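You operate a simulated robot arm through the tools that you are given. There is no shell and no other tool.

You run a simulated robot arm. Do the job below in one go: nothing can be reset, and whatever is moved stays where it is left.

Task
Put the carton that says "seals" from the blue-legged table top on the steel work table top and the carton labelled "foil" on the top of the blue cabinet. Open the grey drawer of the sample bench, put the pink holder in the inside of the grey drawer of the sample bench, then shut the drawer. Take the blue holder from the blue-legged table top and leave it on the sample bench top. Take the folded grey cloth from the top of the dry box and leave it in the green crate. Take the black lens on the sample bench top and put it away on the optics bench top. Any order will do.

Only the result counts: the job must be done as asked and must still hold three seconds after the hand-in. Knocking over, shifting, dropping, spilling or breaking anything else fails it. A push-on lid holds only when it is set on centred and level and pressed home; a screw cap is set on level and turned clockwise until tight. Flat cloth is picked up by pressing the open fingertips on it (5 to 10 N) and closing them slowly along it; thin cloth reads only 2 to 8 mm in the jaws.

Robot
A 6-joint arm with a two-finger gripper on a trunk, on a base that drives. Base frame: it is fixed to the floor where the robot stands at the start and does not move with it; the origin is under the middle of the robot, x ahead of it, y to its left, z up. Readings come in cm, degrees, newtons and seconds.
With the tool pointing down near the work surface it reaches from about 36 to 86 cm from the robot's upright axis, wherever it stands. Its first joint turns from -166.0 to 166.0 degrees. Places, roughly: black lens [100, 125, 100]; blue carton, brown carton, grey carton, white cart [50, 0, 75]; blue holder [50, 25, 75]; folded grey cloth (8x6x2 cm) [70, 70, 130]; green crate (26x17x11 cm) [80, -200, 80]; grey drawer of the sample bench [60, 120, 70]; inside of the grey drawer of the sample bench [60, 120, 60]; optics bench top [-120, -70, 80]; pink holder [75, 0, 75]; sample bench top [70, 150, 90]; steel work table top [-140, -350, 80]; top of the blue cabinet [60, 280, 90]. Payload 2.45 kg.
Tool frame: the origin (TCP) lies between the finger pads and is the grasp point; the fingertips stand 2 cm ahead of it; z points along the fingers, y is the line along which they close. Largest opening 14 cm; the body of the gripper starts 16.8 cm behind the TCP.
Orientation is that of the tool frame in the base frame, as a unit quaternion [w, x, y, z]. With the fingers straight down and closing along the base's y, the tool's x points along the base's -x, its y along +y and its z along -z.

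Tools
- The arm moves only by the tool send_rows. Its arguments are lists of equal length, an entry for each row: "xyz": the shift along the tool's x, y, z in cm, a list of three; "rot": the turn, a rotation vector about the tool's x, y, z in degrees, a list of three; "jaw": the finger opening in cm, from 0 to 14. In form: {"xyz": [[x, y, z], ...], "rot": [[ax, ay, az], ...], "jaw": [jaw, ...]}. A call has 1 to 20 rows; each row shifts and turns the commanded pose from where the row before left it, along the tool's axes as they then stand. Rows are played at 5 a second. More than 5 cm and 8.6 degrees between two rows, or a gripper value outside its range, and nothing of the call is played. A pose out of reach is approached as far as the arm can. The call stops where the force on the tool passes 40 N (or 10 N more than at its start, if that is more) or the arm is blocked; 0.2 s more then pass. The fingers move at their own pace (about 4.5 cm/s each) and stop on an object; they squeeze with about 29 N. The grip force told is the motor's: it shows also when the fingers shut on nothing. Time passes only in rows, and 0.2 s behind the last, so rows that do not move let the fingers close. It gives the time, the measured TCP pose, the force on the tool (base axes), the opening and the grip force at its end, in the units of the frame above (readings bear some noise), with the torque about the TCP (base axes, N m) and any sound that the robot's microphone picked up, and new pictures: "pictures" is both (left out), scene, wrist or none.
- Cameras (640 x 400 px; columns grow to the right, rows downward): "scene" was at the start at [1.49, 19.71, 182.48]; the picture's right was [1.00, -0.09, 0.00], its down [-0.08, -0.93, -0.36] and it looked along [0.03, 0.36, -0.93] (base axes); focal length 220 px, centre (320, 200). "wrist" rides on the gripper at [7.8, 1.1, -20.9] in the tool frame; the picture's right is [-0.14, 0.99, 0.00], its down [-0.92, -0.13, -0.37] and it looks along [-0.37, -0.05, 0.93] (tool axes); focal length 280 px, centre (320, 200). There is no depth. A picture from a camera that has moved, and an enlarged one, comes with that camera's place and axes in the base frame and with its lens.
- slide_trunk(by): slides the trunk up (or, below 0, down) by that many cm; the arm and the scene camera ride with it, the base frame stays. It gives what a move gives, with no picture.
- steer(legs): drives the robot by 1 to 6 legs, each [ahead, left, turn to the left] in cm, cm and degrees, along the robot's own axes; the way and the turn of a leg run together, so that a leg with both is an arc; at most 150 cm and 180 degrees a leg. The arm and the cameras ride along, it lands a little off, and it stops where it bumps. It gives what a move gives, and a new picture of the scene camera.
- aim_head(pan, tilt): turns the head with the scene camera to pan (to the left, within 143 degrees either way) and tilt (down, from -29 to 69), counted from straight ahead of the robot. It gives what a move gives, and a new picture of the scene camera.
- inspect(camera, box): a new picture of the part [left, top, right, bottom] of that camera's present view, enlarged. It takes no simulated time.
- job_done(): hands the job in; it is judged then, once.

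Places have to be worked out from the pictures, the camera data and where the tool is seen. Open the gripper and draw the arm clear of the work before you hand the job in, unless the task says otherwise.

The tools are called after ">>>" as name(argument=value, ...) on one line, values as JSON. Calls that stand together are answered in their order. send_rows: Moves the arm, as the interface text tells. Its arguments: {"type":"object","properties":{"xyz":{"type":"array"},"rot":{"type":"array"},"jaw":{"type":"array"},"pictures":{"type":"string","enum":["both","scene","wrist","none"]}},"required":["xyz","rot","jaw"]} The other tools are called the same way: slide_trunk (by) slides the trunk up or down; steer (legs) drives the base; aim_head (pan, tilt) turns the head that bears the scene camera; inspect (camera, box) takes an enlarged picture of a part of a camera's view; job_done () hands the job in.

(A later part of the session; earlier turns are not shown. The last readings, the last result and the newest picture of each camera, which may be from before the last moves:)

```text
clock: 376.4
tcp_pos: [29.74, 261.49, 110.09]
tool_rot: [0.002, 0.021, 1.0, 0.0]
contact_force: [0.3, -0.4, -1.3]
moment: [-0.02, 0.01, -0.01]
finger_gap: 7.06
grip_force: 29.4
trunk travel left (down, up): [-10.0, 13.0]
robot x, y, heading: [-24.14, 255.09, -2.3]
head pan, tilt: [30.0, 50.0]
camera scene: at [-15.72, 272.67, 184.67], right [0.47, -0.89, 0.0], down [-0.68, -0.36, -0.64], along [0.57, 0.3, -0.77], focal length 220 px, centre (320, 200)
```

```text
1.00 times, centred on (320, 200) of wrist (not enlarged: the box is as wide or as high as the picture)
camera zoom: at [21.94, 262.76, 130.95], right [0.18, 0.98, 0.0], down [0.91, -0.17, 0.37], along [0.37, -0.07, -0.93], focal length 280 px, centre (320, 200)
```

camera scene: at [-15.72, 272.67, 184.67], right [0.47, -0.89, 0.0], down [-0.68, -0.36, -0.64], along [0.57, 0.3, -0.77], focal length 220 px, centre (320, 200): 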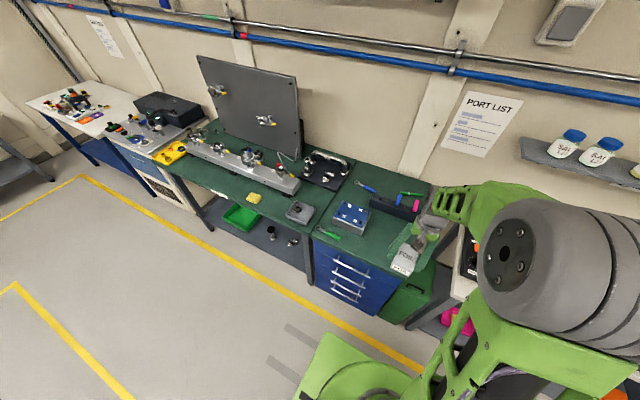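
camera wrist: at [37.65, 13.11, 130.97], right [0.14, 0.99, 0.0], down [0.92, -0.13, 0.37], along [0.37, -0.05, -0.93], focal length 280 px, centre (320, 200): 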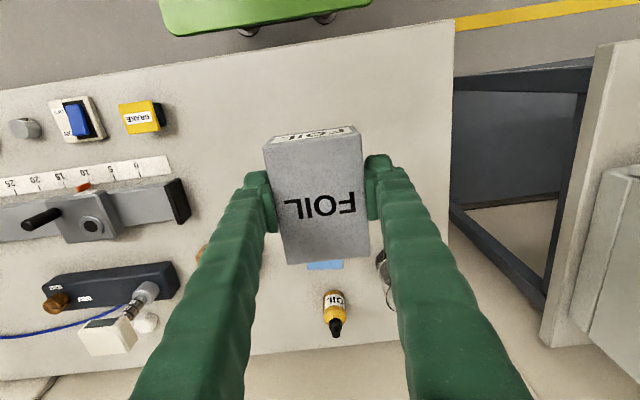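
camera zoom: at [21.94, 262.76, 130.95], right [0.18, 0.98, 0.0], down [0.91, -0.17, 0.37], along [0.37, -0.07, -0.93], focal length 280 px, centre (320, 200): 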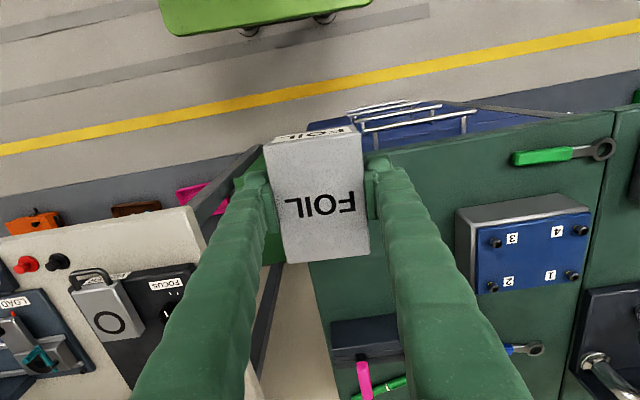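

The cabinet top is green at about z≈89, with free space around (48, 268) between its near edge and the blue box. I move FOIL over that spot.

>>> send_rows(xyz=[[-1.0, 0.4, 0], [-2.0, 0.8, 0], [-2.6, 1.05, 0], [-2.6, 1.05, 0], [-2.6, 1.05, 0], [-2.6, 1.05, 0], [-2.2, 0.9, 0], [-1.5, 0.6, 0], [-0.86, 0.36, 0], [0, 0, 0]], rot=[[0, 0, 0], [0, 0, 0], [0, 0, 0], [0, 0, 0], [0, 0, 0], [0, 0, 0], [0, 0, 0], [0, 0, 0], [0, 0, 0], [0, 0, 0]], jaw=[3, 3, 3, 3, 3, 3, 3, 3, 3, 3], pictures="both")

```text
clock: 378.6
tcp_pos: [47.99, 267.93, 110.19]
tool_rot: [0.002, 0.021, 1.0, 0.001]
contact_force: [-0.7, -1.0, -0.1]
moment: [0.0, -0.03, -0.02]
finger_gap: 7.05
grip_force: 29.4
trunk travel left (down, up): [-10.0, 13.0]
robot x, y, heading: [-24.22, 254.91, -2.2]
head pan, tilt: [30.0, 50.0]
camera scene: at [-15.73, 272.67, 184.67], right [0.47, -0.88, 0.0], down [-0.68, -0.36, -0.64], along [0.57, 0.3, -0.77], focal length 220 px, centre (320, 200)
camera wrist: at [40.23, 269.24, 131.02], right [0.18, 0.98, 0.0], down [0.91, -0.17, 0.37], along [0.37, -0.07, -0.93], focal length 280 px, centre (320, 200)
```

scene: 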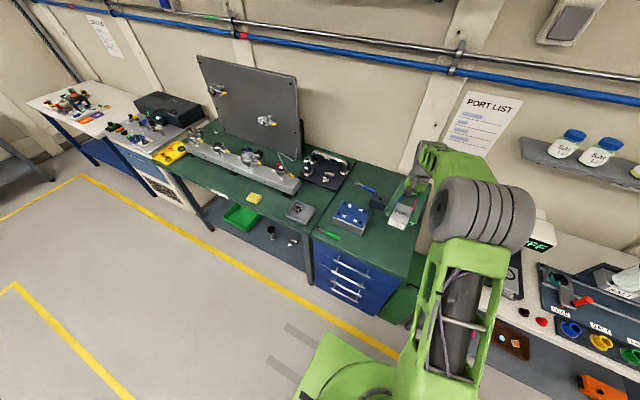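
wrist: 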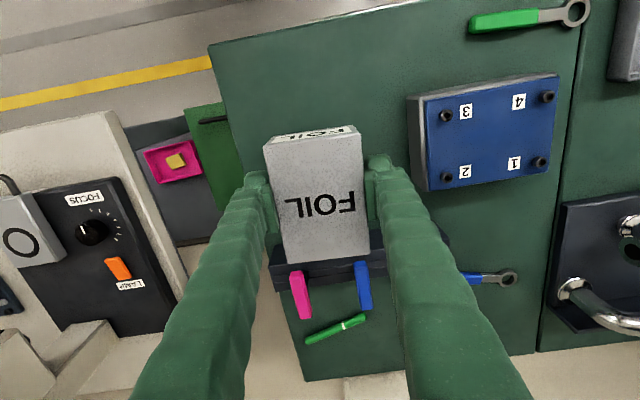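

The landing spot is clear green surface. I lower quickly to z≈97 and then in small steps until contact.

>>> send_rows(xyz=[[0, 0, 1], [0, 0, 2], [0, 0, 2.5], [0, 0, 2.5], [0, 0, 2.0], [0, 0, 1.5], [0, 0, 0.8], [0, 0, 0.4], [0, 0, 0.3], [0, 0, 0.3], [0, 0, 0.3], [0, 0, 0.3], [0, 0, 0.3], [0, 0, 0.3], [0, 0, 0.3], [0, 0, 0.3], [0, 0, 0.3], [0, 0, 0.3], [0, 0, 0.3]], rot=[[0, 0, 0], [0, 0, 0], [0, 0, 0], [0, 0, 0], [0, 0, 0], [0, 0, 0], [0, 0, 0], [0, 0, 0], [0, 0, 0], [0, 0, 0], [0, 0, 0], [0, 0, 0], [0, 0, 0], [0, 0, 0], [0, 0, 0], [0, 0, 0], [0, 0, 0], [0, 0, 0], [0, 0, 0]], jaw=[3, 3, 3, 3, 3, 3, 3, 3, 3, 3, 3, 3, 3, 3, 3, 3, 3, 3, 3], pictures="wrist")

```text
clock: 382.6
tcp_pos: [48.07, 267.93, 94.18]
tool_rot: [0.001, 0.021, 1.0, 0.0]
contact_force: [-0.1, -0.6, -1.2]
moment: [0.04, 0.0, 0.01]
finger_gap: 7.02
grip_force: 29.0
trunk travel left (down, up): [-10.0, 13.0]
robot x, y, heading: [-23.98, 255.13, -2.1]
head pan, tilt: [30.0, 50.0]
camera wrist: at [40.21, 269.31, 115.04], right [0.18, 0.98, 0.0], down [0.91, -0.17, 0.37], along [0.37, -0.07, -0.93], focal length 280 px, centre (320, 200)
```

wrist: 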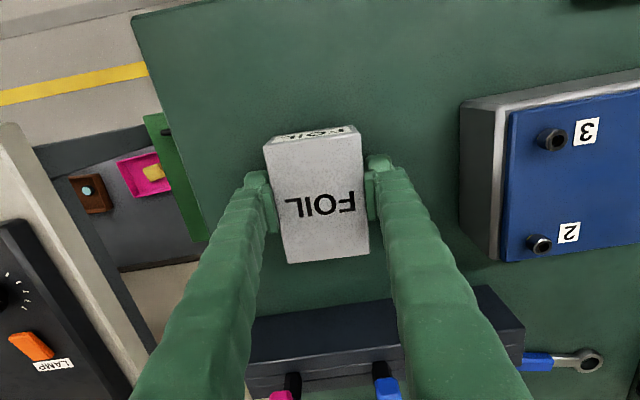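

No contact at z=94.2 yet. I continue down in 0.25 cm steps.

>>> send_rows(xyz=[[0, 0, 0.3], [0, 0, 0.3], [0, 0, 0.25], [0, 0, 0.25], [0, 0, 0.25], [0, 0, 0.25], [0, 0, 0.25], [0, 0, 0.25], [0, 0, 0.25], [0, 0, 0.25], [0, 0, 0.25], [0, 0, 0.25], [0, 0, 0.25], [0, 0, 0.25], [0, 0, 0.25], [0, 0, 0.25], [0, 0, 0.25], [0, 0, 0.25]], rot=[[0, 0, 0], [0, 0, 0], [0, 0, 0], [0, 0, 0], [0, 0, 0], [0, 0, 0], [0, 0, 0], [0, 0, 0], [0, 0, 0], [0, 0, 0], [0, 0, 0], [0, 0, 0], [0, 0, 0], [0, 0, 0], [0, 0, 0], [0, 0, 0], [0, 0, 0], [0, 0, 0]], jaw=[3, 3, 3, 3, 3, 3, 3, 3, 3, 3, 3, 3, 3, 3, 3, 3, 3, 3], pictures="wrist")

```text
clock: 384.9
tcp_pos: [48.33, 268.02, 92.06]
tool_rot: [0.007, 0.02, 1.0, 0.0]
contact_force: [-1.1, 1.5, 15.1]
moment: [-0.57, 0.54, -0.11]
finger_gap: 7.15
grip_force: 29.0
trunk travel left (down, up): [-10.0, 13.0]
robot x, y, heading: [-24.04, 254.92, -2.2]
head pan, tilt: [30.0, 50.0]
stopped in row 11: the force on the tool passed its limit at 45 N (the readings are from after the stop); the commanded pose is now the measured one
camera wrist: at [40.29, 269.36, 112.83], right [0.18, 0.98, 0.0], down [0.91, -0.17, 0.38], along [0.37, -0.06, -0.93], focal length 280 px, centre (320, 200)
```

wrist: 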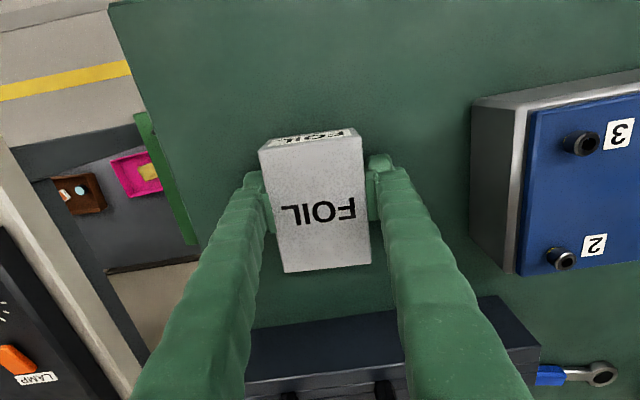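

FOIL touched the cabinet top at TCP z≈92. I ease up, open the jaws, and rise.

>>> send_rows(xyz=[[0, 0, -0.15], [0, 0, 0], [0, 0, 0], [0, 0, 0], [0, 0, 0], [0, 0, -1], [0, 0, -2.5], [0, 0, -4], [0, 0, -4.5], [0, 0, -4.5], [0, 0, -4.5], [0, 0, -4.5]], rot=[[0, 0, 0], [0, 0, 0], [0, 0, 0], [0, 0, 0], [0, 0, 0], [0, 0, 0], [0, 0, 0], [0, 0, 0], [0, 0, 0], [0, 0, 0], [0, 0, 0], [0, 0, 0]], jaw=[5, 8, 10, 10, 10, 10, 10, 10, 10, 10, 10, 10], pictures="both")

```text
clock: 387.5
tcp_pos: [48.07, 267.98, 117.78]
tool_rot: [0.003, 0.021, 1.0, 0.001]
contact_force: [-0.5, 1.1, -0.1]
moment: [-0.01, -0.03, -0.01]
finger_gap: 9.98
grip_force: 0.0
trunk travel left (down, up): [-10.0, 13.0]
robot x, y, heading: [-24.2, 254.88, -2.1]
head pan, tilt: [30.0, 50.0]
camera scene: at [-15.82, 272.66, 184.68], right [0.47, -0.88, 0.0], down [-0.68, -0.36, -0.64], along [0.57, 0.3, -0.77], focal length 220 px, centre (320, 200)
camera wrist: at [40.27, 269.35, 138.51], right [0.18, 0.98, 0.0], down [0.91, -0.17, 0.38], along [0.37, -0.06, -0.93], focal length 280 px, centre (320, 200)
```

scene: 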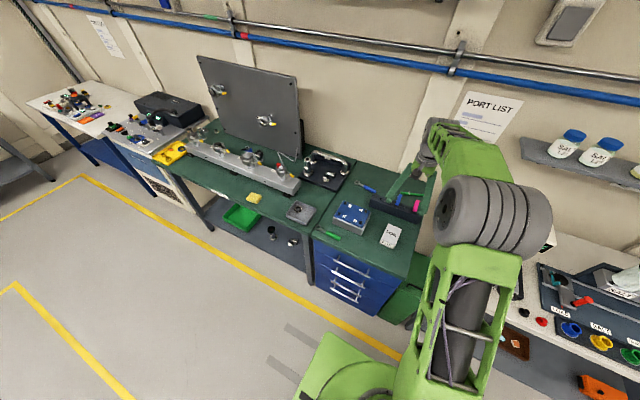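
wrist: 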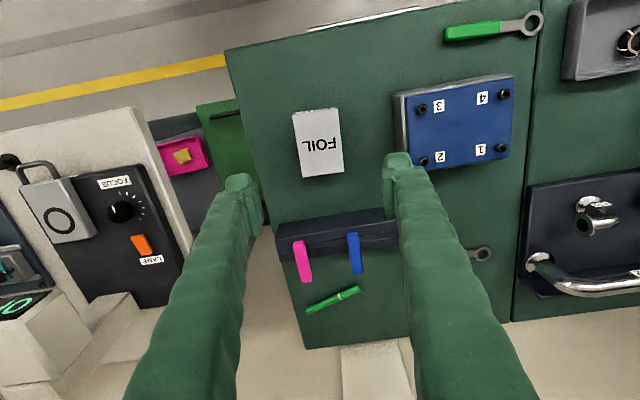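

FOIL lies flat on the cabinet top, clear of the other things. The last item is the grey cloth on the dry box, near (63, 72, 129); I draw the arm in and raise it, then drive there.

>>> send_rows(xyz=[[3.5, -1, -1], [4, -1.2, -1], [4, -1.2, -1], [4, -1.2, -1], [4, -1.2, -2], [2, -1, -4], [0, 0, -4.5], [0, 0, -4.5], [0, 0, -4.5], [0, 0, -4.5], [0, 0, -4.5]], rot=[[0, 0, -1], [0, 0, -1.2], [0, 0, 0], [0, 0, 0], [0, 0, 0], [0, 0, 0], [0, 0, 0], [0, 0, 0], [0, 0, 0], [0, 0, 0], [0, 0, 0]], jaw=[10, 10, 10, 10, 10, 10, 10, 10, 10, 10, 10], pictures="none")

>>> steer(legs=[[0, -95, 2.1], [0, -92, 0]])

>>> aim_head(pan=0, tilt=40)

```text
clock: 389.9
tcp_pos: [26.18, 261.61, 149.99]
tool_rot: [0.003, 0.002, 1.0, 0.001]
contact_force: [0.5, -0.1, 0.4]
moment: [0.01, 0.03, 0.02]
finger_gap: 10.0
grip_force: 0.0
trunk travel left (down, up): [-10.0, 13.0]
robot x, y, heading: [-24.03, 254.97, -2.0]
head pan, tilt: [30.0, 50.0]
```

```text
clock: 406.6
tcp_pos: [22.45, 74.77, 149.94]
tool_rot: [0.004, -0.004, 1.0, 0.001]
contact_force: [-0.2, -0.3, -0.1]
moment: [-0.02, -0.03, 0.01]
finger_gap: 10.0
grip_force: 0.0
trunk travel left (down, up): [-10.0, 13.0]
robot x, y, heading: [-27.91, 67.82, -1.4]
head pan, tilt: [30.0, 50.0]
camera scene: at [-19.72, 85.22, 184.67], right [0.48, -0.88, 0.0], down [-0.67, -0.37, -0.64], along [0.56, 0.31, -0.77], focal length 220 px, centre (320, 200)
```

scene: 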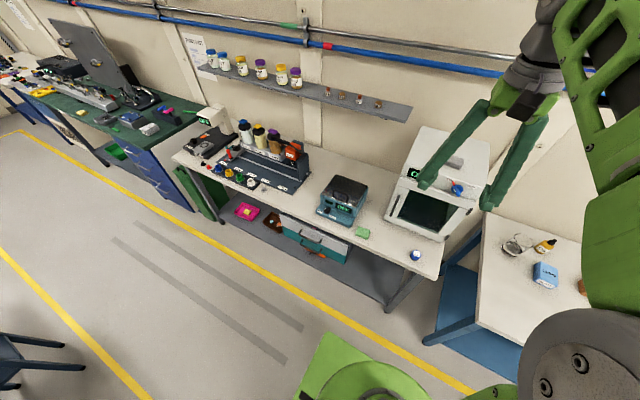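

```text
clock: 407.6
tcp_pos: [22.38, 74.68, 149.98]
tool_rot: [0.005, -0.004, 1.0, 0.0]
contact_force: [0.5, 0.2, -0.2]
moment: [0.01, 0.02, 0.02]
finger_gap: 9.99
grip_force: 0.0
trunk travel left (down, up): [-10.0, 13.0]
robot x, y, heading: [-27.97, 67.55, -1.2]
head pan, tilt: [0.0, 40.0]
camera scene: at [-17.98, 81.35, 186.09], right [-0.03, -1.0, 0.0], down [-0.64, 0.02, -0.77], along [0.77, -0.02, -0.64], focal length 220 px, centre (320, 200)
```

scene: 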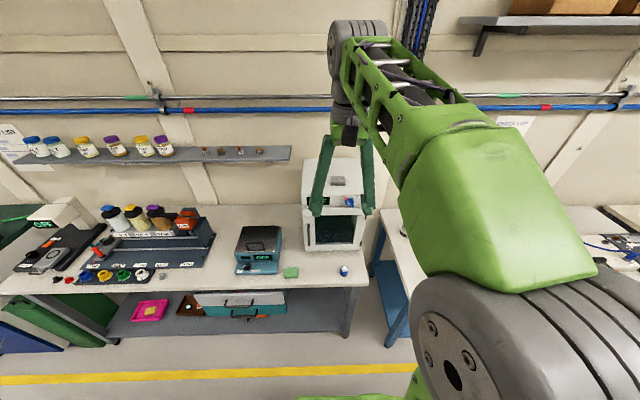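

The dry box with the cloth is ahead. I check the wrist view before moving over it.

>>> inspect(camera="wrist", box=[0, 0, 640, 400])

>>> inspect(camera="scene", box=[280, 140, 400, 260])

```text
1.00 times, centred on (320, 200) of wrist (not enlarged: the box is as wide or as high as the picture)
camera zoom: at [14.43, 75.71, 170.77], right [0.13, 0.99, 0.0], down [0.92, -0.12, 0.38], along [0.37, -0.05, -0.93], focal length 280 px, centre (320, 200)
```

zoom: 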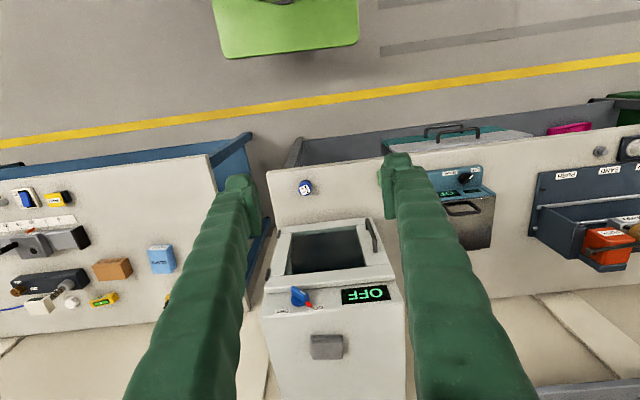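

```text
3.33 times, centred on (340, 200) of scene
camera zoom: at [-17.98, 81.35, 186.09], right [-0.03, -1.0, 0.0], down [-0.64, 0.02, -0.77], along [0.77, -0.02, -0.64], focal length 732 px, centre (253, 200)
```

zoom: 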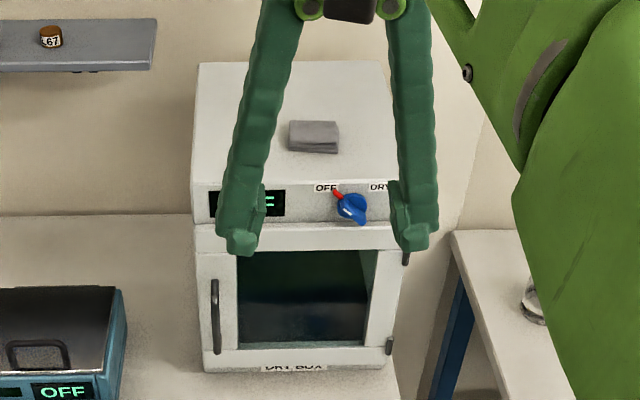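

The cloth lies on top of the box at about (63.4, 71), z≈129. I drive ahead 18 cm and then extend the arm above it.

>>> steer(legs=[[18, 0, 1.2]])

>>> send_rows(xyz=[[-2, -0.5, 0], [-3.5, -0.6, 0.5], [-3.5, -0.6, 0.5], [-3.5, -0.6, 0.5], [-3.5, -0.6, 0.5], [-3, -0.5, 0.5], [-2, -0.5, 0.5], [0, 0, 0]], rot=[[0, 0, 0], [0, 0, 0], [0, 0, 0], [0, 0, 0], [0, 0, 0], [0, 0, 0], [0, 0, 0], [0, 0, 0]], jaw=[10, 10, 10, 10, 10, 10, 10, 10], pictures="wrist")

```text
clock: 409.1
tcp_pos: [40.41, 75.31, 149.8]
tool_rot: [0.004, -0.014, 1.0, 0.0]
contact_force: [-0.1, -0.2, 0.9]
moment: [0.0, 0.09, -0.01]
finger_gap: 10.0
grip_force: 0.1
trunk travel left (down, up): [-10.0, 13.0]
robot x, y, heading: [-9.76, 67.09, -0.7]
head pan, tilt: [0.0, 40.0]
camera scene: at [-0.02, 81.19, 186.08], right [-0.01, -1.0, 0.0], down [-0.64, 0.01, -0.77], along [0.77, -0.01, -0.64], focal length 220 px, centre (320, 200)
```

scene: 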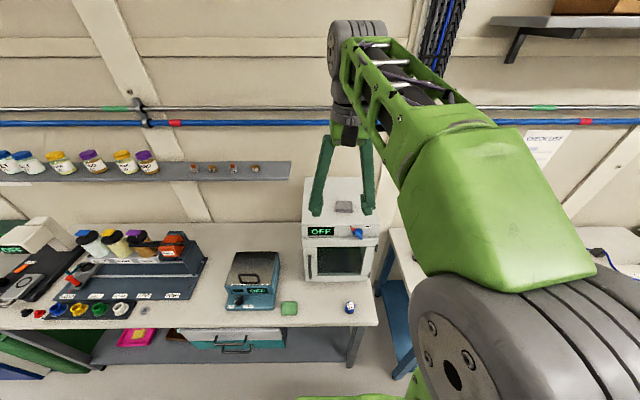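

```text
clock: 410.9
tcp_pos: [60.42, 71.83, 146.24]
tool_rot: [0.006, -0.013, 1.0, 0.001]
contact_force: [-0.3, -0.4, -0.5]
moment: [0.02, -0.05, -0.02]
finger_gap: 9.99
grip_force: 0.1
out of reach, approached as far as the arm can: row 6, 7
trunk travel left (down, up): [-10.0, 13.0]
robot x, y, heading: [-9.55, 67.12, -0.6]
head pan, tilt: [0.0, 40.0]
camera wrist: at [52.35, 72.7, 166.99], right [0.11, 0.99, 0.0], down [0.92, -0.1, 0.38], along [0.38, -0.04, -0.92], focal length 280 px, centre (320, 200)
```

wrist: 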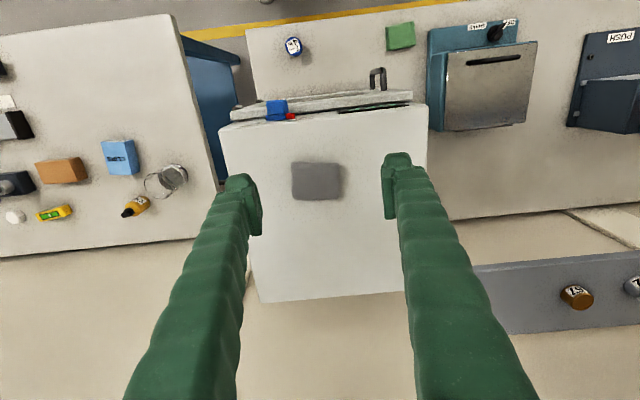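

The reach is tight at this height, so I slide the trunk up 10 cm to get the arm into a better range for the top of the dry box.

>>> slide_trunk(by=10)

>>> send_rows(xyz=[[0, 0, 3], [-1, -0.2, 3.5], [-1, -0.3, 3.5], [-0.8, -0.3, 3], [0, 0, 0]], rot=[[0, 0, 0], [0, 0, 0], [0, 0, 0], [0, 0, 0], [0, 0, 0]], jaw=[10, 10, 10, 10, 10], pictures="both")

```text
clock: 412.2
tcp_pos: [60.4, 71.85, 156.19]
tool_rot: [0.007, -0.012, 1.0, 0.001]
contact_force: [-0.4, 0.2, 0.5]
moment: [0.0, -0.01, 0.0]
finger_gap: 9.99
grip_force: 0.1
trunk travel left (down, up): [-20.0, 3.0]
robot x, y, heading: [-9.74, 67.16, -0.5]
head pan, tilt: [0.0, 40.0]
```

```text
clock: 413.4
tcp_pos: [63.42, 71.23, 143.14]
tool_rot: [0.007, -0.012, 1.0, 0.001]
contact_force: [-0.7, 0.3, 0.1]
moment: [0.01, -0.02, -0.01]
finger_gap: 10.0
grip_force: 0.1
trunk travel left (down, up): [-20.0, 3.0]
robot x, y, heading: [-9.87, 67.38, -0.5]
head pan, tilt: [0.0, 40.0]
camera scene: at [-0.28, 81.19, 196.1], right [-0.01, -1.0, 0.0], down [-0.64, 0.01, -0.77], along [0.77, -0.01, -0.64], focal length 220 px, centre (320, 200)
camera wrist: at [55.35, 72.04, 163.76], right [0.11, 0.99, 0.0], down [0.92, -0.1, 0.38], along [0.38, -0.04, -0.92], focal length 280 px, centre (320, 200)
```

scene: 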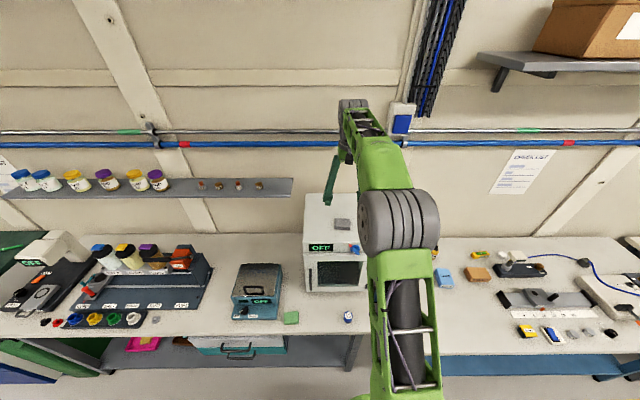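
wrist: 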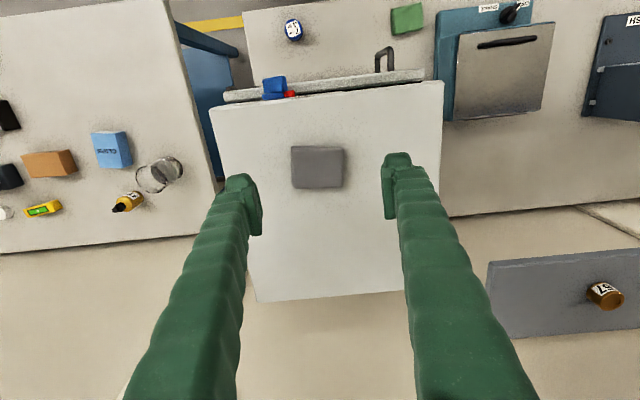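

The cloth's top is near (65, 70.7, 129), turned about -8.5°. I align the tool with it, open the jaws to 11 cm and come lower for a precise look.

>>> send_rows(xyz=[[-0.7, -0.2, 1.5], [-0.7, -0.2, 2.0], [0, 0, 2.0], [0, 0, 0]], rot=[[0, 0.8, 5], [0, 0, 4.9], [0, 0, 0], [0, 0, 0]], jaw=[11.5, 11.5, 11.5, 11.5], pictures="wrist")

>>> inspect(camera="wrist", box=[220, 90, 440, 250])

```text
clock: 414.4
tcp_pos: [64.88, 70.72, 137.77]
tool_rot: [-0.001, 0.073, 0.997, 0.0]
contact_force: [0.5, -1.3, 0.3]
moment: [0.02, -0.01, -0.01]
finger_gap: 11.49
grip_force: 0.0
trunk travel left (down, up): [-20.0, 3.0]
robot x, y, heading: [-9.59, 67.08, -0.4]
head pan, tilt: [0.0, 40.0]
camera wrist: at [57.3, 72.94, 158.61], right [0.28, 0.96, 0.0], down [0.89, -0.26, 0.37], along [0.35, -0.1, -0.93], focal length 280 px, centre (320, 200)
```

wrist: 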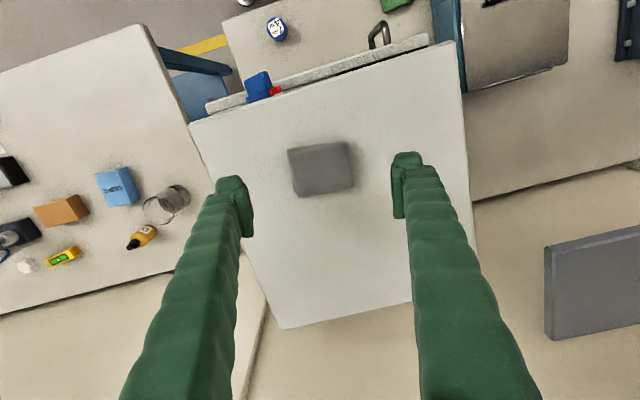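

```text
2.50 times, centred on (330, 170) of wrist
camera zoom: at [57.3, 72.94, 158.61], right [0.28, 0.96, 0.0], down [0.89, -0.26, 0.37], along [0.35, -0.1, -0.93], focal length 701 px, centre (295, 275)
```

zoom: 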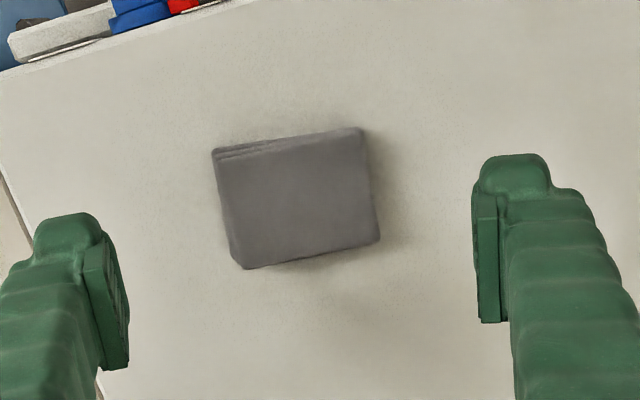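

The cloth is aligned with the tool and centred within half a centimetre. I lower around it toward the box top in cautious steps.

>>> send_rows(xyz=[[-0.2, 0.1, 1.5], [-0.2, 0, 2.0], [0, 0, 1.5], [0, 0, 1.0], [0, 0, 0.5], [0, 0, 0.2], [0, 0, 0]], rot=[[0, 0, 0], [0, 0, 0], [0, 0, 0], [0, 0, 0], [0, 0, 0], [0, 0, 0], [0, 0, 0]], jaw=[11, 11, 11, 11, 11, 11, 11], pictures="wrist")

>>> inspect(camera="wrist", box=[210, 90, 430, 250])

```text
clock: 416.0
tcp_pos: [65.08, 70.89, 131.07]
tool_rot: [0.0, 0.073, 0.997, 0.001]
contact_force: [1.1, 0.6, -0.3]
moment: [-0.01, -0.01, 0.02]
finger_gap: 11.0
grip_force: 0.1
trunk travel left (down, up): [-20.0, 3.0]
robot x, y, heading: [-9.93, 67.14, -0.4]
head pan, tilt: [0.0, 40.0]
camera wrist: at [57.69, 72.96, 151.93], right [0.28, 0.96, 0.0], down [0.89, -0.26, 0.37], along [0.35, -0.1, -0.93], focal length 280 px, centre (320, 200)
```

wrist: 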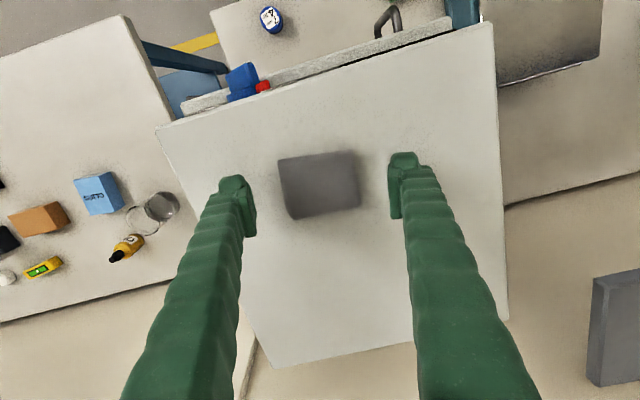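

```text
2.50 times, centred on (320, 170) of wrist
camera zoom: at [57.69, 72.96, 151.93], right [0.28, 0.96, 0.0], down [0.89, -0.26, 0.37], along [0.35, -0.1, -0.93], focal length 701 px, centre (320, 275)
```

zoom: 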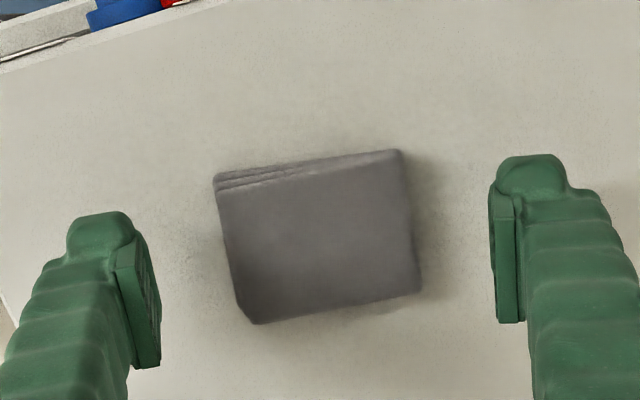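

The cloth's top looks to be around z≈126. I lower in short bursts, checking the force each time so as to touch the box top only lightly.

>>> send_rows(xyz=[[0, 0, 0.3], [0, 0, 0.3], [0, 0, 0.3], [0, 0, 0.3], [0, 0, 0]], rot=[[0, 0, 0], [0, 0, 0], [0, 0, 0], [0, 0, 0], [0, 0, 0]], jaw=[11, 11, 11, 11, 11], pictures="none")

>>> send_rows(xyz=[[0, 0, 0.2], [0, 0, 0.2], [0, 0, 0.2], [0, 0, 0]], rot=[[0, 0, 0], [0, 0, 0], [0, 0, 0], [0, 0, 0]], jaw=[11, 11, 11, 11], pictures="wrist")

```text
clock: 417.2
tcp_pos: [65.13, 70.91, 129.83]
tool_rot: [0.0, 0.073, 0.997, 0.001]
contact_force: [-0.5, -0.5, -0.5]
moment: [0.0, -0.06, 0.03]
finger_gap: 11.01
grip_force: 0.1
trunk travel left (down, up): [-20.0, 3.0]
robot x, y, heading: [-9.65, 67.19, -0.5]
head pan, tilt: [0.0, 40.0]
```

```text
clock: 418.2
tcp_pos: [65.32, 70.89, 129.22]
tool_rot: [0.0, 0.074, 0.997, 0.001]
contact_force: [0.7, 0.3, 0.5]
moment: [-0.03, 0.0, 0.0]
finger_gap: 11.0
grip_force: 0.1
trunk travel left (down, up): [-20.0, 3.0]
robot x, y, heading: [-9.59, 66.95, -0.6]
head pan, tilt: [0.0, 40.0]
camera wrist: at [57.75, 72.95, 150.1], right [0.28, 0.96, 0.0], down [0.89, -0.26, 0.37], along [0.35, -0.1, -0.93], focal length 280 px, centre (320, 200)
```

wrist: 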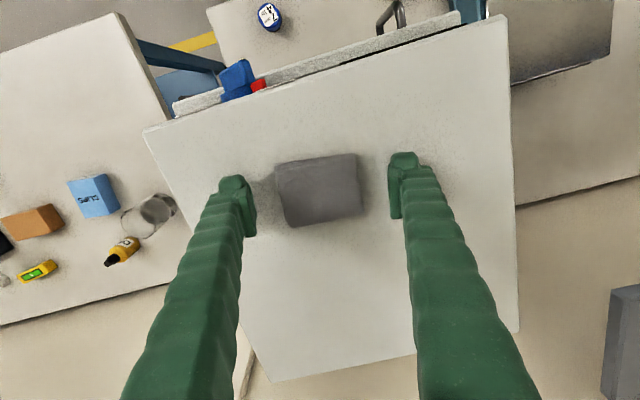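

No contact yet with tips at z≈127.2. I continue in small bursts.

>>> send_rows(xyz=[[0, 0, 0.2], [0, 0, 0.2], [0, 0, 0.2], [0, 0, 0]], rot=[[0, 0, 0], [0, 0, 0], [0, 0, 0], [0, 0, 0]], jaw=[11, 11, 11, 11], pictures="none")

>>> send_rows(xyz=[[0, 0, 0.2], [0, 0, 0.2], [0, 0, 0]], rot=[[0, 0, 0], [0, 0, 0], [0, 0, 0]], jaw=[11, 11, 11], pictures="wrist")

>>> inspect(camera="wrist", box=[210, 110, 430, 250])

```text
clock: 419.2
tcp_pos: [65.29, 70.75, 128.61]
tool_rot: [0.0, 0.073, 0.997, 0.001]
contact_force: [0.3, 0.3, 0.0]
moment: [0.03, -0.02, 0.02]
finger_gap: 11.0
grip_force: 0.1
trunk travel left (down, up): [-20.0, 3.0]
robot x, y, heading: [-9.79, 67.14, -0.3]
head pan, tilt: [0.0, 40.0]
```

```text
clock: 420.0
tcp_pos: [65.2, 70.84, 128.2]
tool_rot: [-0.001, 0.073, 0.997, 0.001]
contact_force: [-0.3, 0.0, -0.1]
moment: [0.01, -0.01, 0.01]
finger_gap: 11.01
grip_force: 0.1
trunk travel left (down, up): [-20.0, 3.0]
robot x, y, heading: [-9.94, 66.92, -0.7]
head pan, tilt: [0.0, 40.0]
camera wrist: at [57.76, 72.97, 149.14], right [0.28, 0.96, 0.0], down [0.89, -0.26, 0.37], along [0.35, -0.1, -0.93], focal length 280 px, centre (320, 200)
```

wrist: 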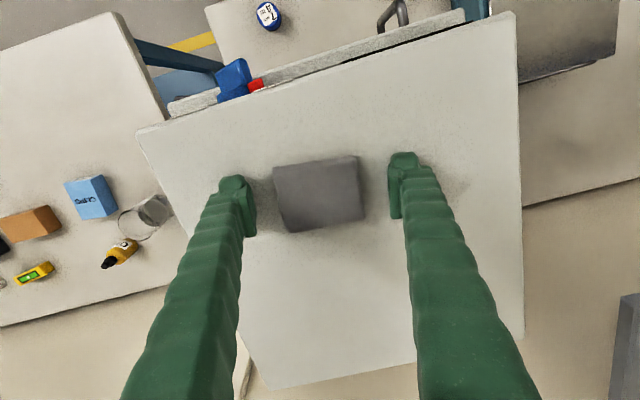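

```text
2.86 times, centred on (320, 180) of wrist
camera zoom: at [57.76, 72.97, 149.14], right [0.28, 0.96, 0.0], down [0.89, -0.26, 0.37], along [0.35, -0.1, -0.93], focal length 801 px, centre (320, 257)
```

zoom: 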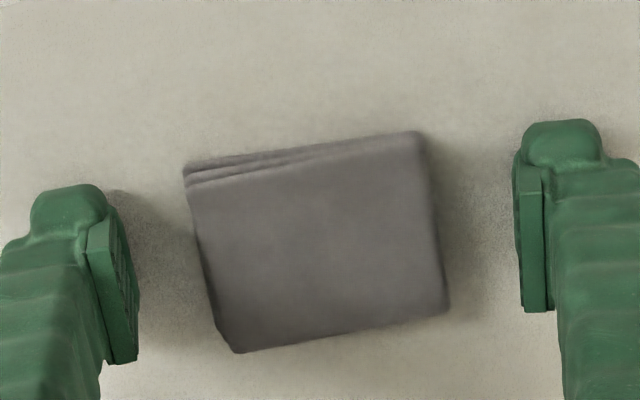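

The finger shadows show the tips are getting close to the box top. I continue down.

>>> send_rows(xyz=[[0, 0, 0.2], [0, 0, 0.2], [0, 0, 0.2], [0, 0, 0]], rot=[[0, 0, 0], [0, 0, 0], [0, 0, 0], [0, 0, 0]], jaw=[11, 11, 11, 11], pictures="none")

>>> send_rows(xyz=[[0, 0, 0.2], [0, 0, 0.2], [0, 0, 0]], rot=[[0, 0, 0], [0, 0, 0], [0, 0, 0]], jaw=[11, 11, 11], pictures="none")

>>> send_rows(xyz=[[0, 0, 0.2], [0, 0, 0.2], [0, 0, 0]], rot=[[0, 0, 0], [0, 0, 0], [0, 0, 0]], jaw=[11, 11, 11], pictures="wrist")

```text
clock: 421.0
tcp_pos: [65.23, 71.0, 127.93]
tool_rot: [0.002, 0.072, 0.997, 0.0]
contact_force: [4.0, -0.4, 25.3]
moment: [-0.41, 0.14, 0.29]
finger_gap: 11.15
grip_force: 9.7
trunk travel left (down, up): [-20.0, 3.0]
robot x, y, heading: [-10.13, 67.03, -0.6]
head pan, tilt: [0.0, 40.0]
```

```text
clock: 421.5
tcp_pos: [65.22, 70.4, 128.11]
tool_rot: [0.006, 0.073, 0.997, 0.0]
contact_force: [-6.9, -13.5, 20.2]
moment: [-1.32, 0.48, -0.14]
finger_gap: 9.63
grip_force: 9.6
trunk travel left (down, up): [-20.0, 3.0]
robot x, y, heading: [-10.34, 67.04, -0.8]
head pan, tilt: [0.0, 40.0]
stopped in row 2: the force on the tool passed its limit at 42 N (the readings are from after the stop); the commanded pose is now the measured one
```

```text
clock: 422.1
tcp_pos: [65.47, 71.23, 128.19]
tool_rot: [0.008, 0.071, 0.997, 0.002]
contact_force: [-7.4, 2.5, 12.4]
moment: [-0.75, 0.38, -0.68]
finger_gap: 11.15
grip_force: 1.2
trunk travel left (down, up): [-20.0, 3.0]
robot x, y, heading: [-9.82, 66.85, -0.6]
head pan, tilt: [0.0, 40.0]
stopped in row 3: the force on the tool passed its limit at 41 N (the readings are from after the stop); the commanded pose is now the measured one
camera wrist: at [57.53, 73.25, 148.77], right [0.28, 0.96, 0.01], down [0.89, -0.26, 0.38], along [0.37, -0.1, -0.92], focal length 280 px, centre (320, 200)
```

wrist: 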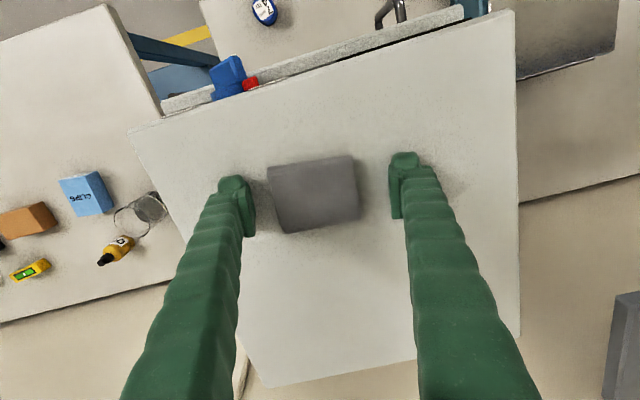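

The tips met the box top at TCP z≈128, so the top is at z≈126. I ease up 0.4 cm to unload, then close the jaws slowly on the cloth's sides.

>>> send_rows(xyz=[[0, 0, -0.4], [0, 0, 0]], rot=[[0, 0, 0], [0, 0, 0]], jaw=[11, 11], pictures="wrist")

>>> inspect(camera="scene", box=[280, 180, 400, 310])

```text
clock: 422.7
tcp_pos: [65.65, 71.03, 127.98]
tool_rot: [0.007, 0.072, 0.997, 0.002]
contact_force: [-0.4, -1.2, -0.1]
moment: [-0.02, -0.02, -0.04]
finger_gap: 10.97
grip_force: 0.1
trunk travel left (down, up): [-20.0, 3.0]
robot x, y, heading: [-9.65, 67.42, -0.4]
head pan, tilt: [0.0, 40.0]
camera wrist: at [57.82, 73.11, 148.85], right [0.28, 0.96, 0.01], down [0.89, -0.26, 0.38], along [0.37, -0.1, -0.92], focal length 280 px, centre (320, 200)
```

wrist: 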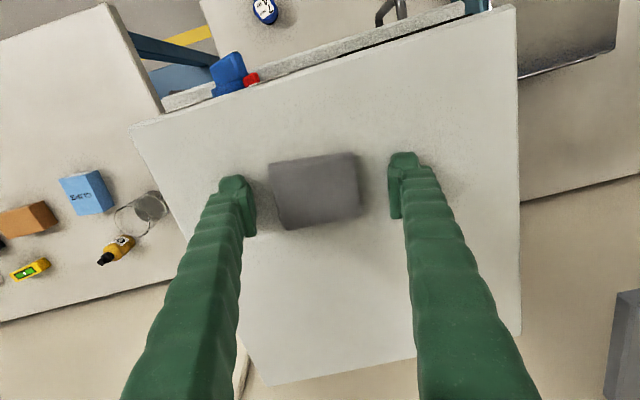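

```text
3.08 times, centred on (340, 245) of scene
camera zoom: at [-0.17, 81.21, 196.08], right [-0.01, -1.0, 0.0], down [-0.64, 0.01, -0.77], along [0.77, -0.01, -0.64], focal length 675 px, centre (258, 62)
```

zoom: 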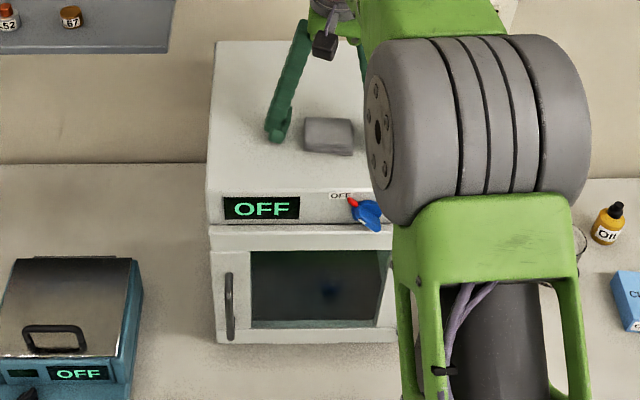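

The tips are just off the box surface with no load. I close slowly around the cloth.

>>> send_rows(xyz=[[0, 0, 0], [0, 0, 0], [0, 0, 0], [0, 0, 0], [0, 0, 0], [0, 0, 0], [0, 0, 0], [0, 0, 0], [0, 0, 0], [0, 0, 0], [0, 0, 0]], rot=[[0, 0, 0], [0, 0, 0], [0, 0, 0], [0, 0, 0], [0, 0, 0], [0, 0, 0], [0, 0, 0], [0, 0, 0], [0, 0, 0], [0, 0, 0], [0, 0, 0]], jaw=[10.3, 9.7, 9.2, 8.7, 8.2, 7.8, 7.4, 7.0, 6.5, 6.0, 6.0], pictures="wrist")

>>> inspect(camera="wrist", box=[210, 110, 430, 250])

```text
clock: 425.1
tcp_pos: [65.54, 70.86, 128.37]
tool_rot: [0.009, 0.072, 0.997, 0.002]
contact_force: [-0.4, -15.3, 23.1]
moment: [-1.37, 0.32, 0.2]
finger_gap: 7.25
grip_force: 9.0
trunk travel left (down, up): [-20.0, 3.0]
robot x, y, heading: [-9.77, 67.0, -0.5]
head pan, tilt: [0.0, 40.0]
camera wrist: at [57.61, 72.9, 149.08], right [0.28, 0.96, 0.01], down [0.89, -0.26, 0.38], along [0.37, -0.1, -0.92], focal length 280 px, centre (320, 200)
```

wrist: 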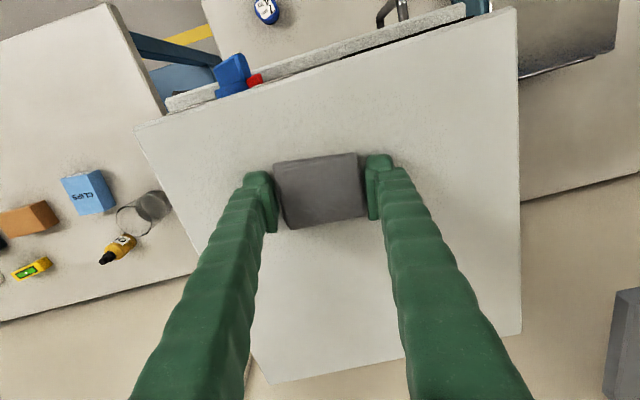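

```text
2.86 times, centred on (320, 180) of wrist
camera zoom: at [57.61, 72.9, 149.08], right [0.28, 0.96, 0.01], down [0.89, -0.26, 0.38], along [0.37, -0.1, -0.92], focal length 801 px, centre (320, 257)
```

zoom: 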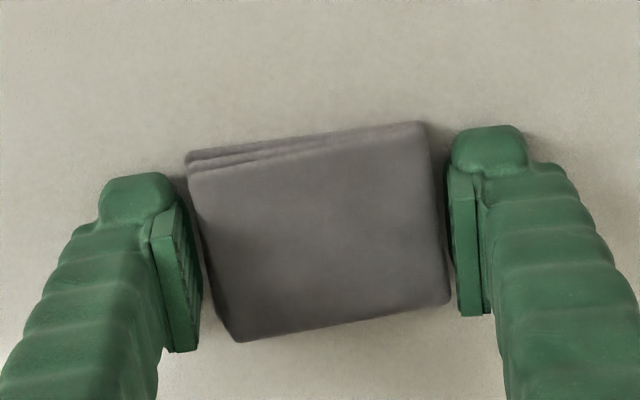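

The tips are dragging on the box top with 23 N as they close. I raise 0.4 cm to unload and then close fully on the cloth.

>>> send_rows(xyz=[[0, 0, -0.2], [0, 0, -0.2], [0, 0, 0]], rot=[[0, 0, 0], [0, 0, 0], [0, 0, 0]], jaw=[7.2, 7.2, 7.2], pictures="none")

```text
clock: 425.9
tcp_pos: [65.52, 71.25, 128.37]
tool_rot: [0.005, 0.071, 0.997, 0.002]
contact_force: [-0.7, 0.1, 0.5]
moment: [0.01, 0.01, -0.02]
finger_gap: 7.22
grip_force: 0.1
trunk travel left (down, up): [-20.0, 3.0]
robot x, y, heading: [-9.6, 67.36, -0.4]
head pan, tilt: [0.0, 40.0]
```

The load is gone at z=128.4. Now I close slowly onto the cloth.

>>> send_rows(xyz=[[0, 0, 0], [0, 0, 0], [0, 0, 0], [0, 0, 0], [0, 0, 0], [0, 0, 0], [0, 0, 0], [0, 0, 0]], rot=[[0, 0, 0], [0, 0, 0], [0, 0, 0], [0, 0, 0], [0, 0, 0], [0, 0, 0], [0, 0, 0], [0, 0, 0]], jaw=[6.8, 6.4, 6.0, 5.6, 5.2, 4.8, 4.4, 4.4], pictures="wrist")

>>> inspect(camera="wrist", box=[210, 110, 430, 250])

```text
clock: 427.7
tcp_pos: [65.68, 71.03, 128.54]
tool_rot: [0.007, 0.072, 0.997, 0.002]
contact_force: [0.6, 0.4, 0.3]
moment: [0.01, 0.0, 0.03]
finger_gap: 6.8
grip_force: 29.0
trunk travel left (down, up): [-20.0, 3.0]
robot x, y, heading: [-9.55, 66.55, -0.5]
head pan, tilt: [0.0, 40.0]
camera wrist: at [57.79, 73.18, 149.29], right [0.28, 0.96, 0.01], down [0.89, -0.26, 0.38], along [0.37, -0.1, -0.92], focal length 280 px, centre (320, 200)
```

wrist: 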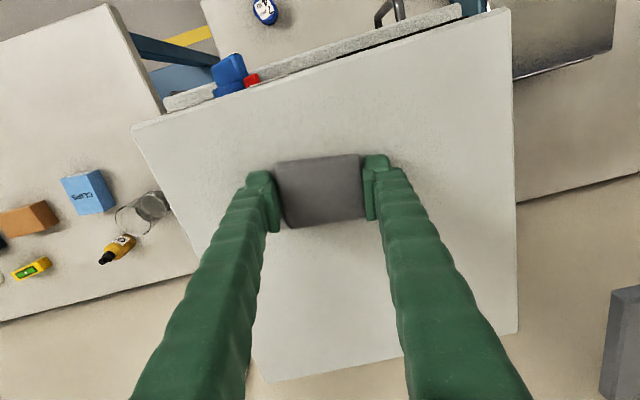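

```text
2.86 times, centred on (320, 180) of wrist
camera zoom: at [57.79, 73.18, 149.29], right [0.28, 0.96, 0.01], down [0.89, -0.26, 0.38], along [0.37, -0.1, -0.92], focal length 801 px, centre (320, 257)
```

zoom: 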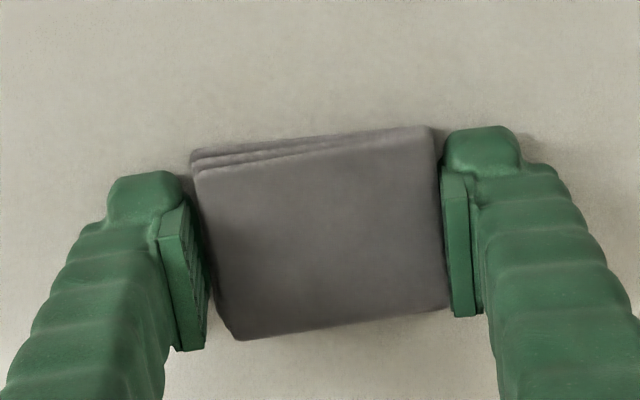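

The jaws stopped at 6.8 cm with full grip force, so the folded cloth holds like a block. I lift very slowly.

>>> send_rows(xyz=[[0, 0, 0], [0, 0, -0.15], [0, 0, -0.15], [0, 0, -0.2], [0, 0, -0.2], [0, 0, -0.3], [0, 0, -0.3], [0, 0, -0.4], [0, 0, -0.4], [0, 0, -0.5]], rot=[[0, 0, 0], [0, 0, 0], [0, 0, 0], [0, 0, 0], [0, 0, 0], [0, 0, 0], [0, 0, 0], [0, 0, 0], [0, 0, 0], [0, 0, 0]], jaw=[4, 3, 3, 3, 3, 3, 3, 3, 3, 3], pictures="wrist")

>>> inspect(camera="wrist", box=[210, 110, 430, 250])

```text
clock: 429.9
tcp_pos: [65.65, 71.06, 131.13]
tool_rot: [0.007, 0.071, 0.997, 0.003]
contact_force: [1.0, 0.5, 0.7]
moment: [0.01, 0.04, 0.04]
finger_gap: 6.83
grip_force: 28.7
trunk travel left (down, up): [-20.0, 3.0]
robot x, y, heading: [-9.53, 67.36, -0.6]
head pan, tilt: [0.0, 40.0]
camera wrist: at [57.68, 73.18, 151.94], right [0.28, 0.96, 0.01], down [0.89, -0.26, 0.38], along [0.37, -0.1, -0.92], focal length 280 px, centre (320, 200)
```

wrist: 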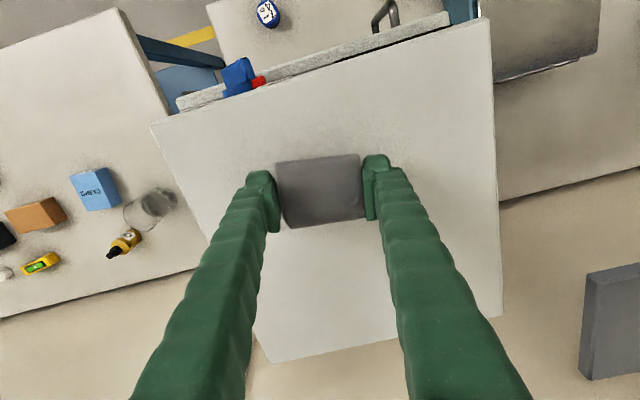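

```text
2.86 times, centred on (320, 180) of wrist
camera zoom: at [57.68, 73.18, 151.94], right [0.28, 0.96, 0.01], down [0.89, -0.26, 0.38], along [0.37, -0.1, -0.92], focal length 801 px, centre (320, 257)
```

zoom: 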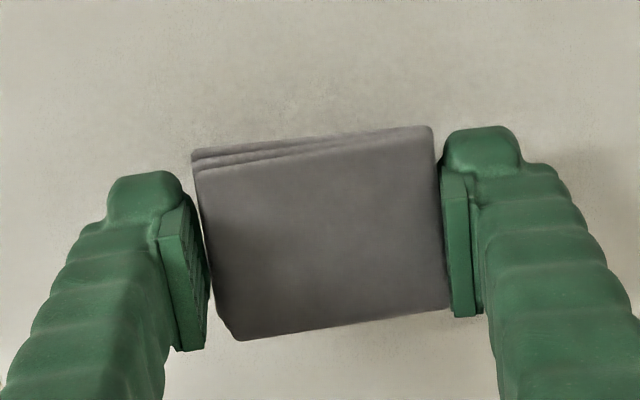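

The cloth comes up with the gripper. I keep lifting gently and then draw the arm back from the dry box.

>>> send_rows(xyz=[[0, 0, -0.6], [0, 0, -0.8], [0, 0, -1.0], [0, 0, -1.2], [0, 0, -1.2], [0, 0, -1.2], [0, 0, -1.2], [0, 0, -1.0], [0.4, 0, -0.8], [0.8, 0, -0.5], [1.2, 0, -0.3], [1.6, 0, 0], [2, 0, 0], [2, 0, 0], [2, 0, 0], [2, 0, 0], [2, 0, 0], [2, 0, 0], [1.5, 0, 0], [1, 0, 0]], rot=[[0, 0, 0], [0, 0, 0], [0, 0, 0], [0, 0, 0], [0, 0, 0], [0, 0, 0], [0, 0, 0], [0, 0, 0], [0, 0, 0], [0, 0, 0], [0, 0, 0], [0, 0, 0], [0, 0, 0], [0, 0, 0], [0, 0, 0], [0, 0, 0], [0, 0, 0], [0, 0, 0], [0, 0, 0], [0, 0, 0]], jaw=[3, 3, 3, 3, 3, 3, 3, 3, 3, 3, 3, 3, 3, 3, 3, 3, 3, 3, 3, 3], pictures="both")

```text
clock: 434.1
tcp_pos: [47.19, 73.73, 140.76]
tool_rot: [0.007, 0.072, 0.997, 0.002]
contact_force: [0.2, -0.1, -0.1]
moment: [0.02, -0.01, -0.02]
finger_gap: 6.83
grip_force: 29.0
trunk travel left (down, up): [-20.0, 3.0]
robot x, y, heading: [-9.8, 67.16, -0.7]
head pan, tilt: [0.0, 40.0]
camera scene: at [-0.23, 81.21, 196.09], right [-0.01, -1.0, 0.0], down [-0.64, 0.01, -0.77], along [0.77, -0.01, -0.64], focal length 220 px, centre (320, 200)
camera wrist: at [39.38, 75.82, 161.43], right [0.28, 0.96, 0.01], down [0.89, -0.26, 0.38], along [0.37, -0.1, -0.92], focal length 280 px, centre (320, 200)
```

scene: 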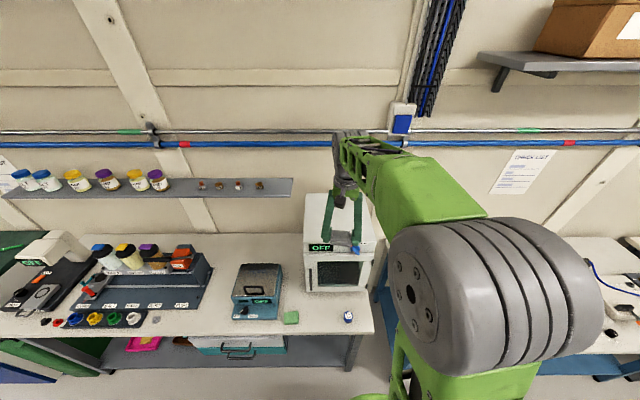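
wrist: 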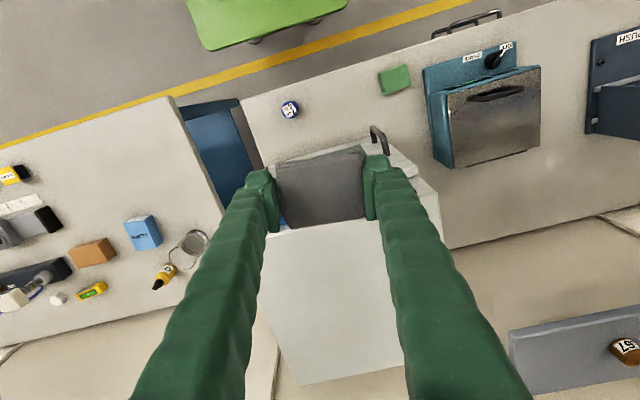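

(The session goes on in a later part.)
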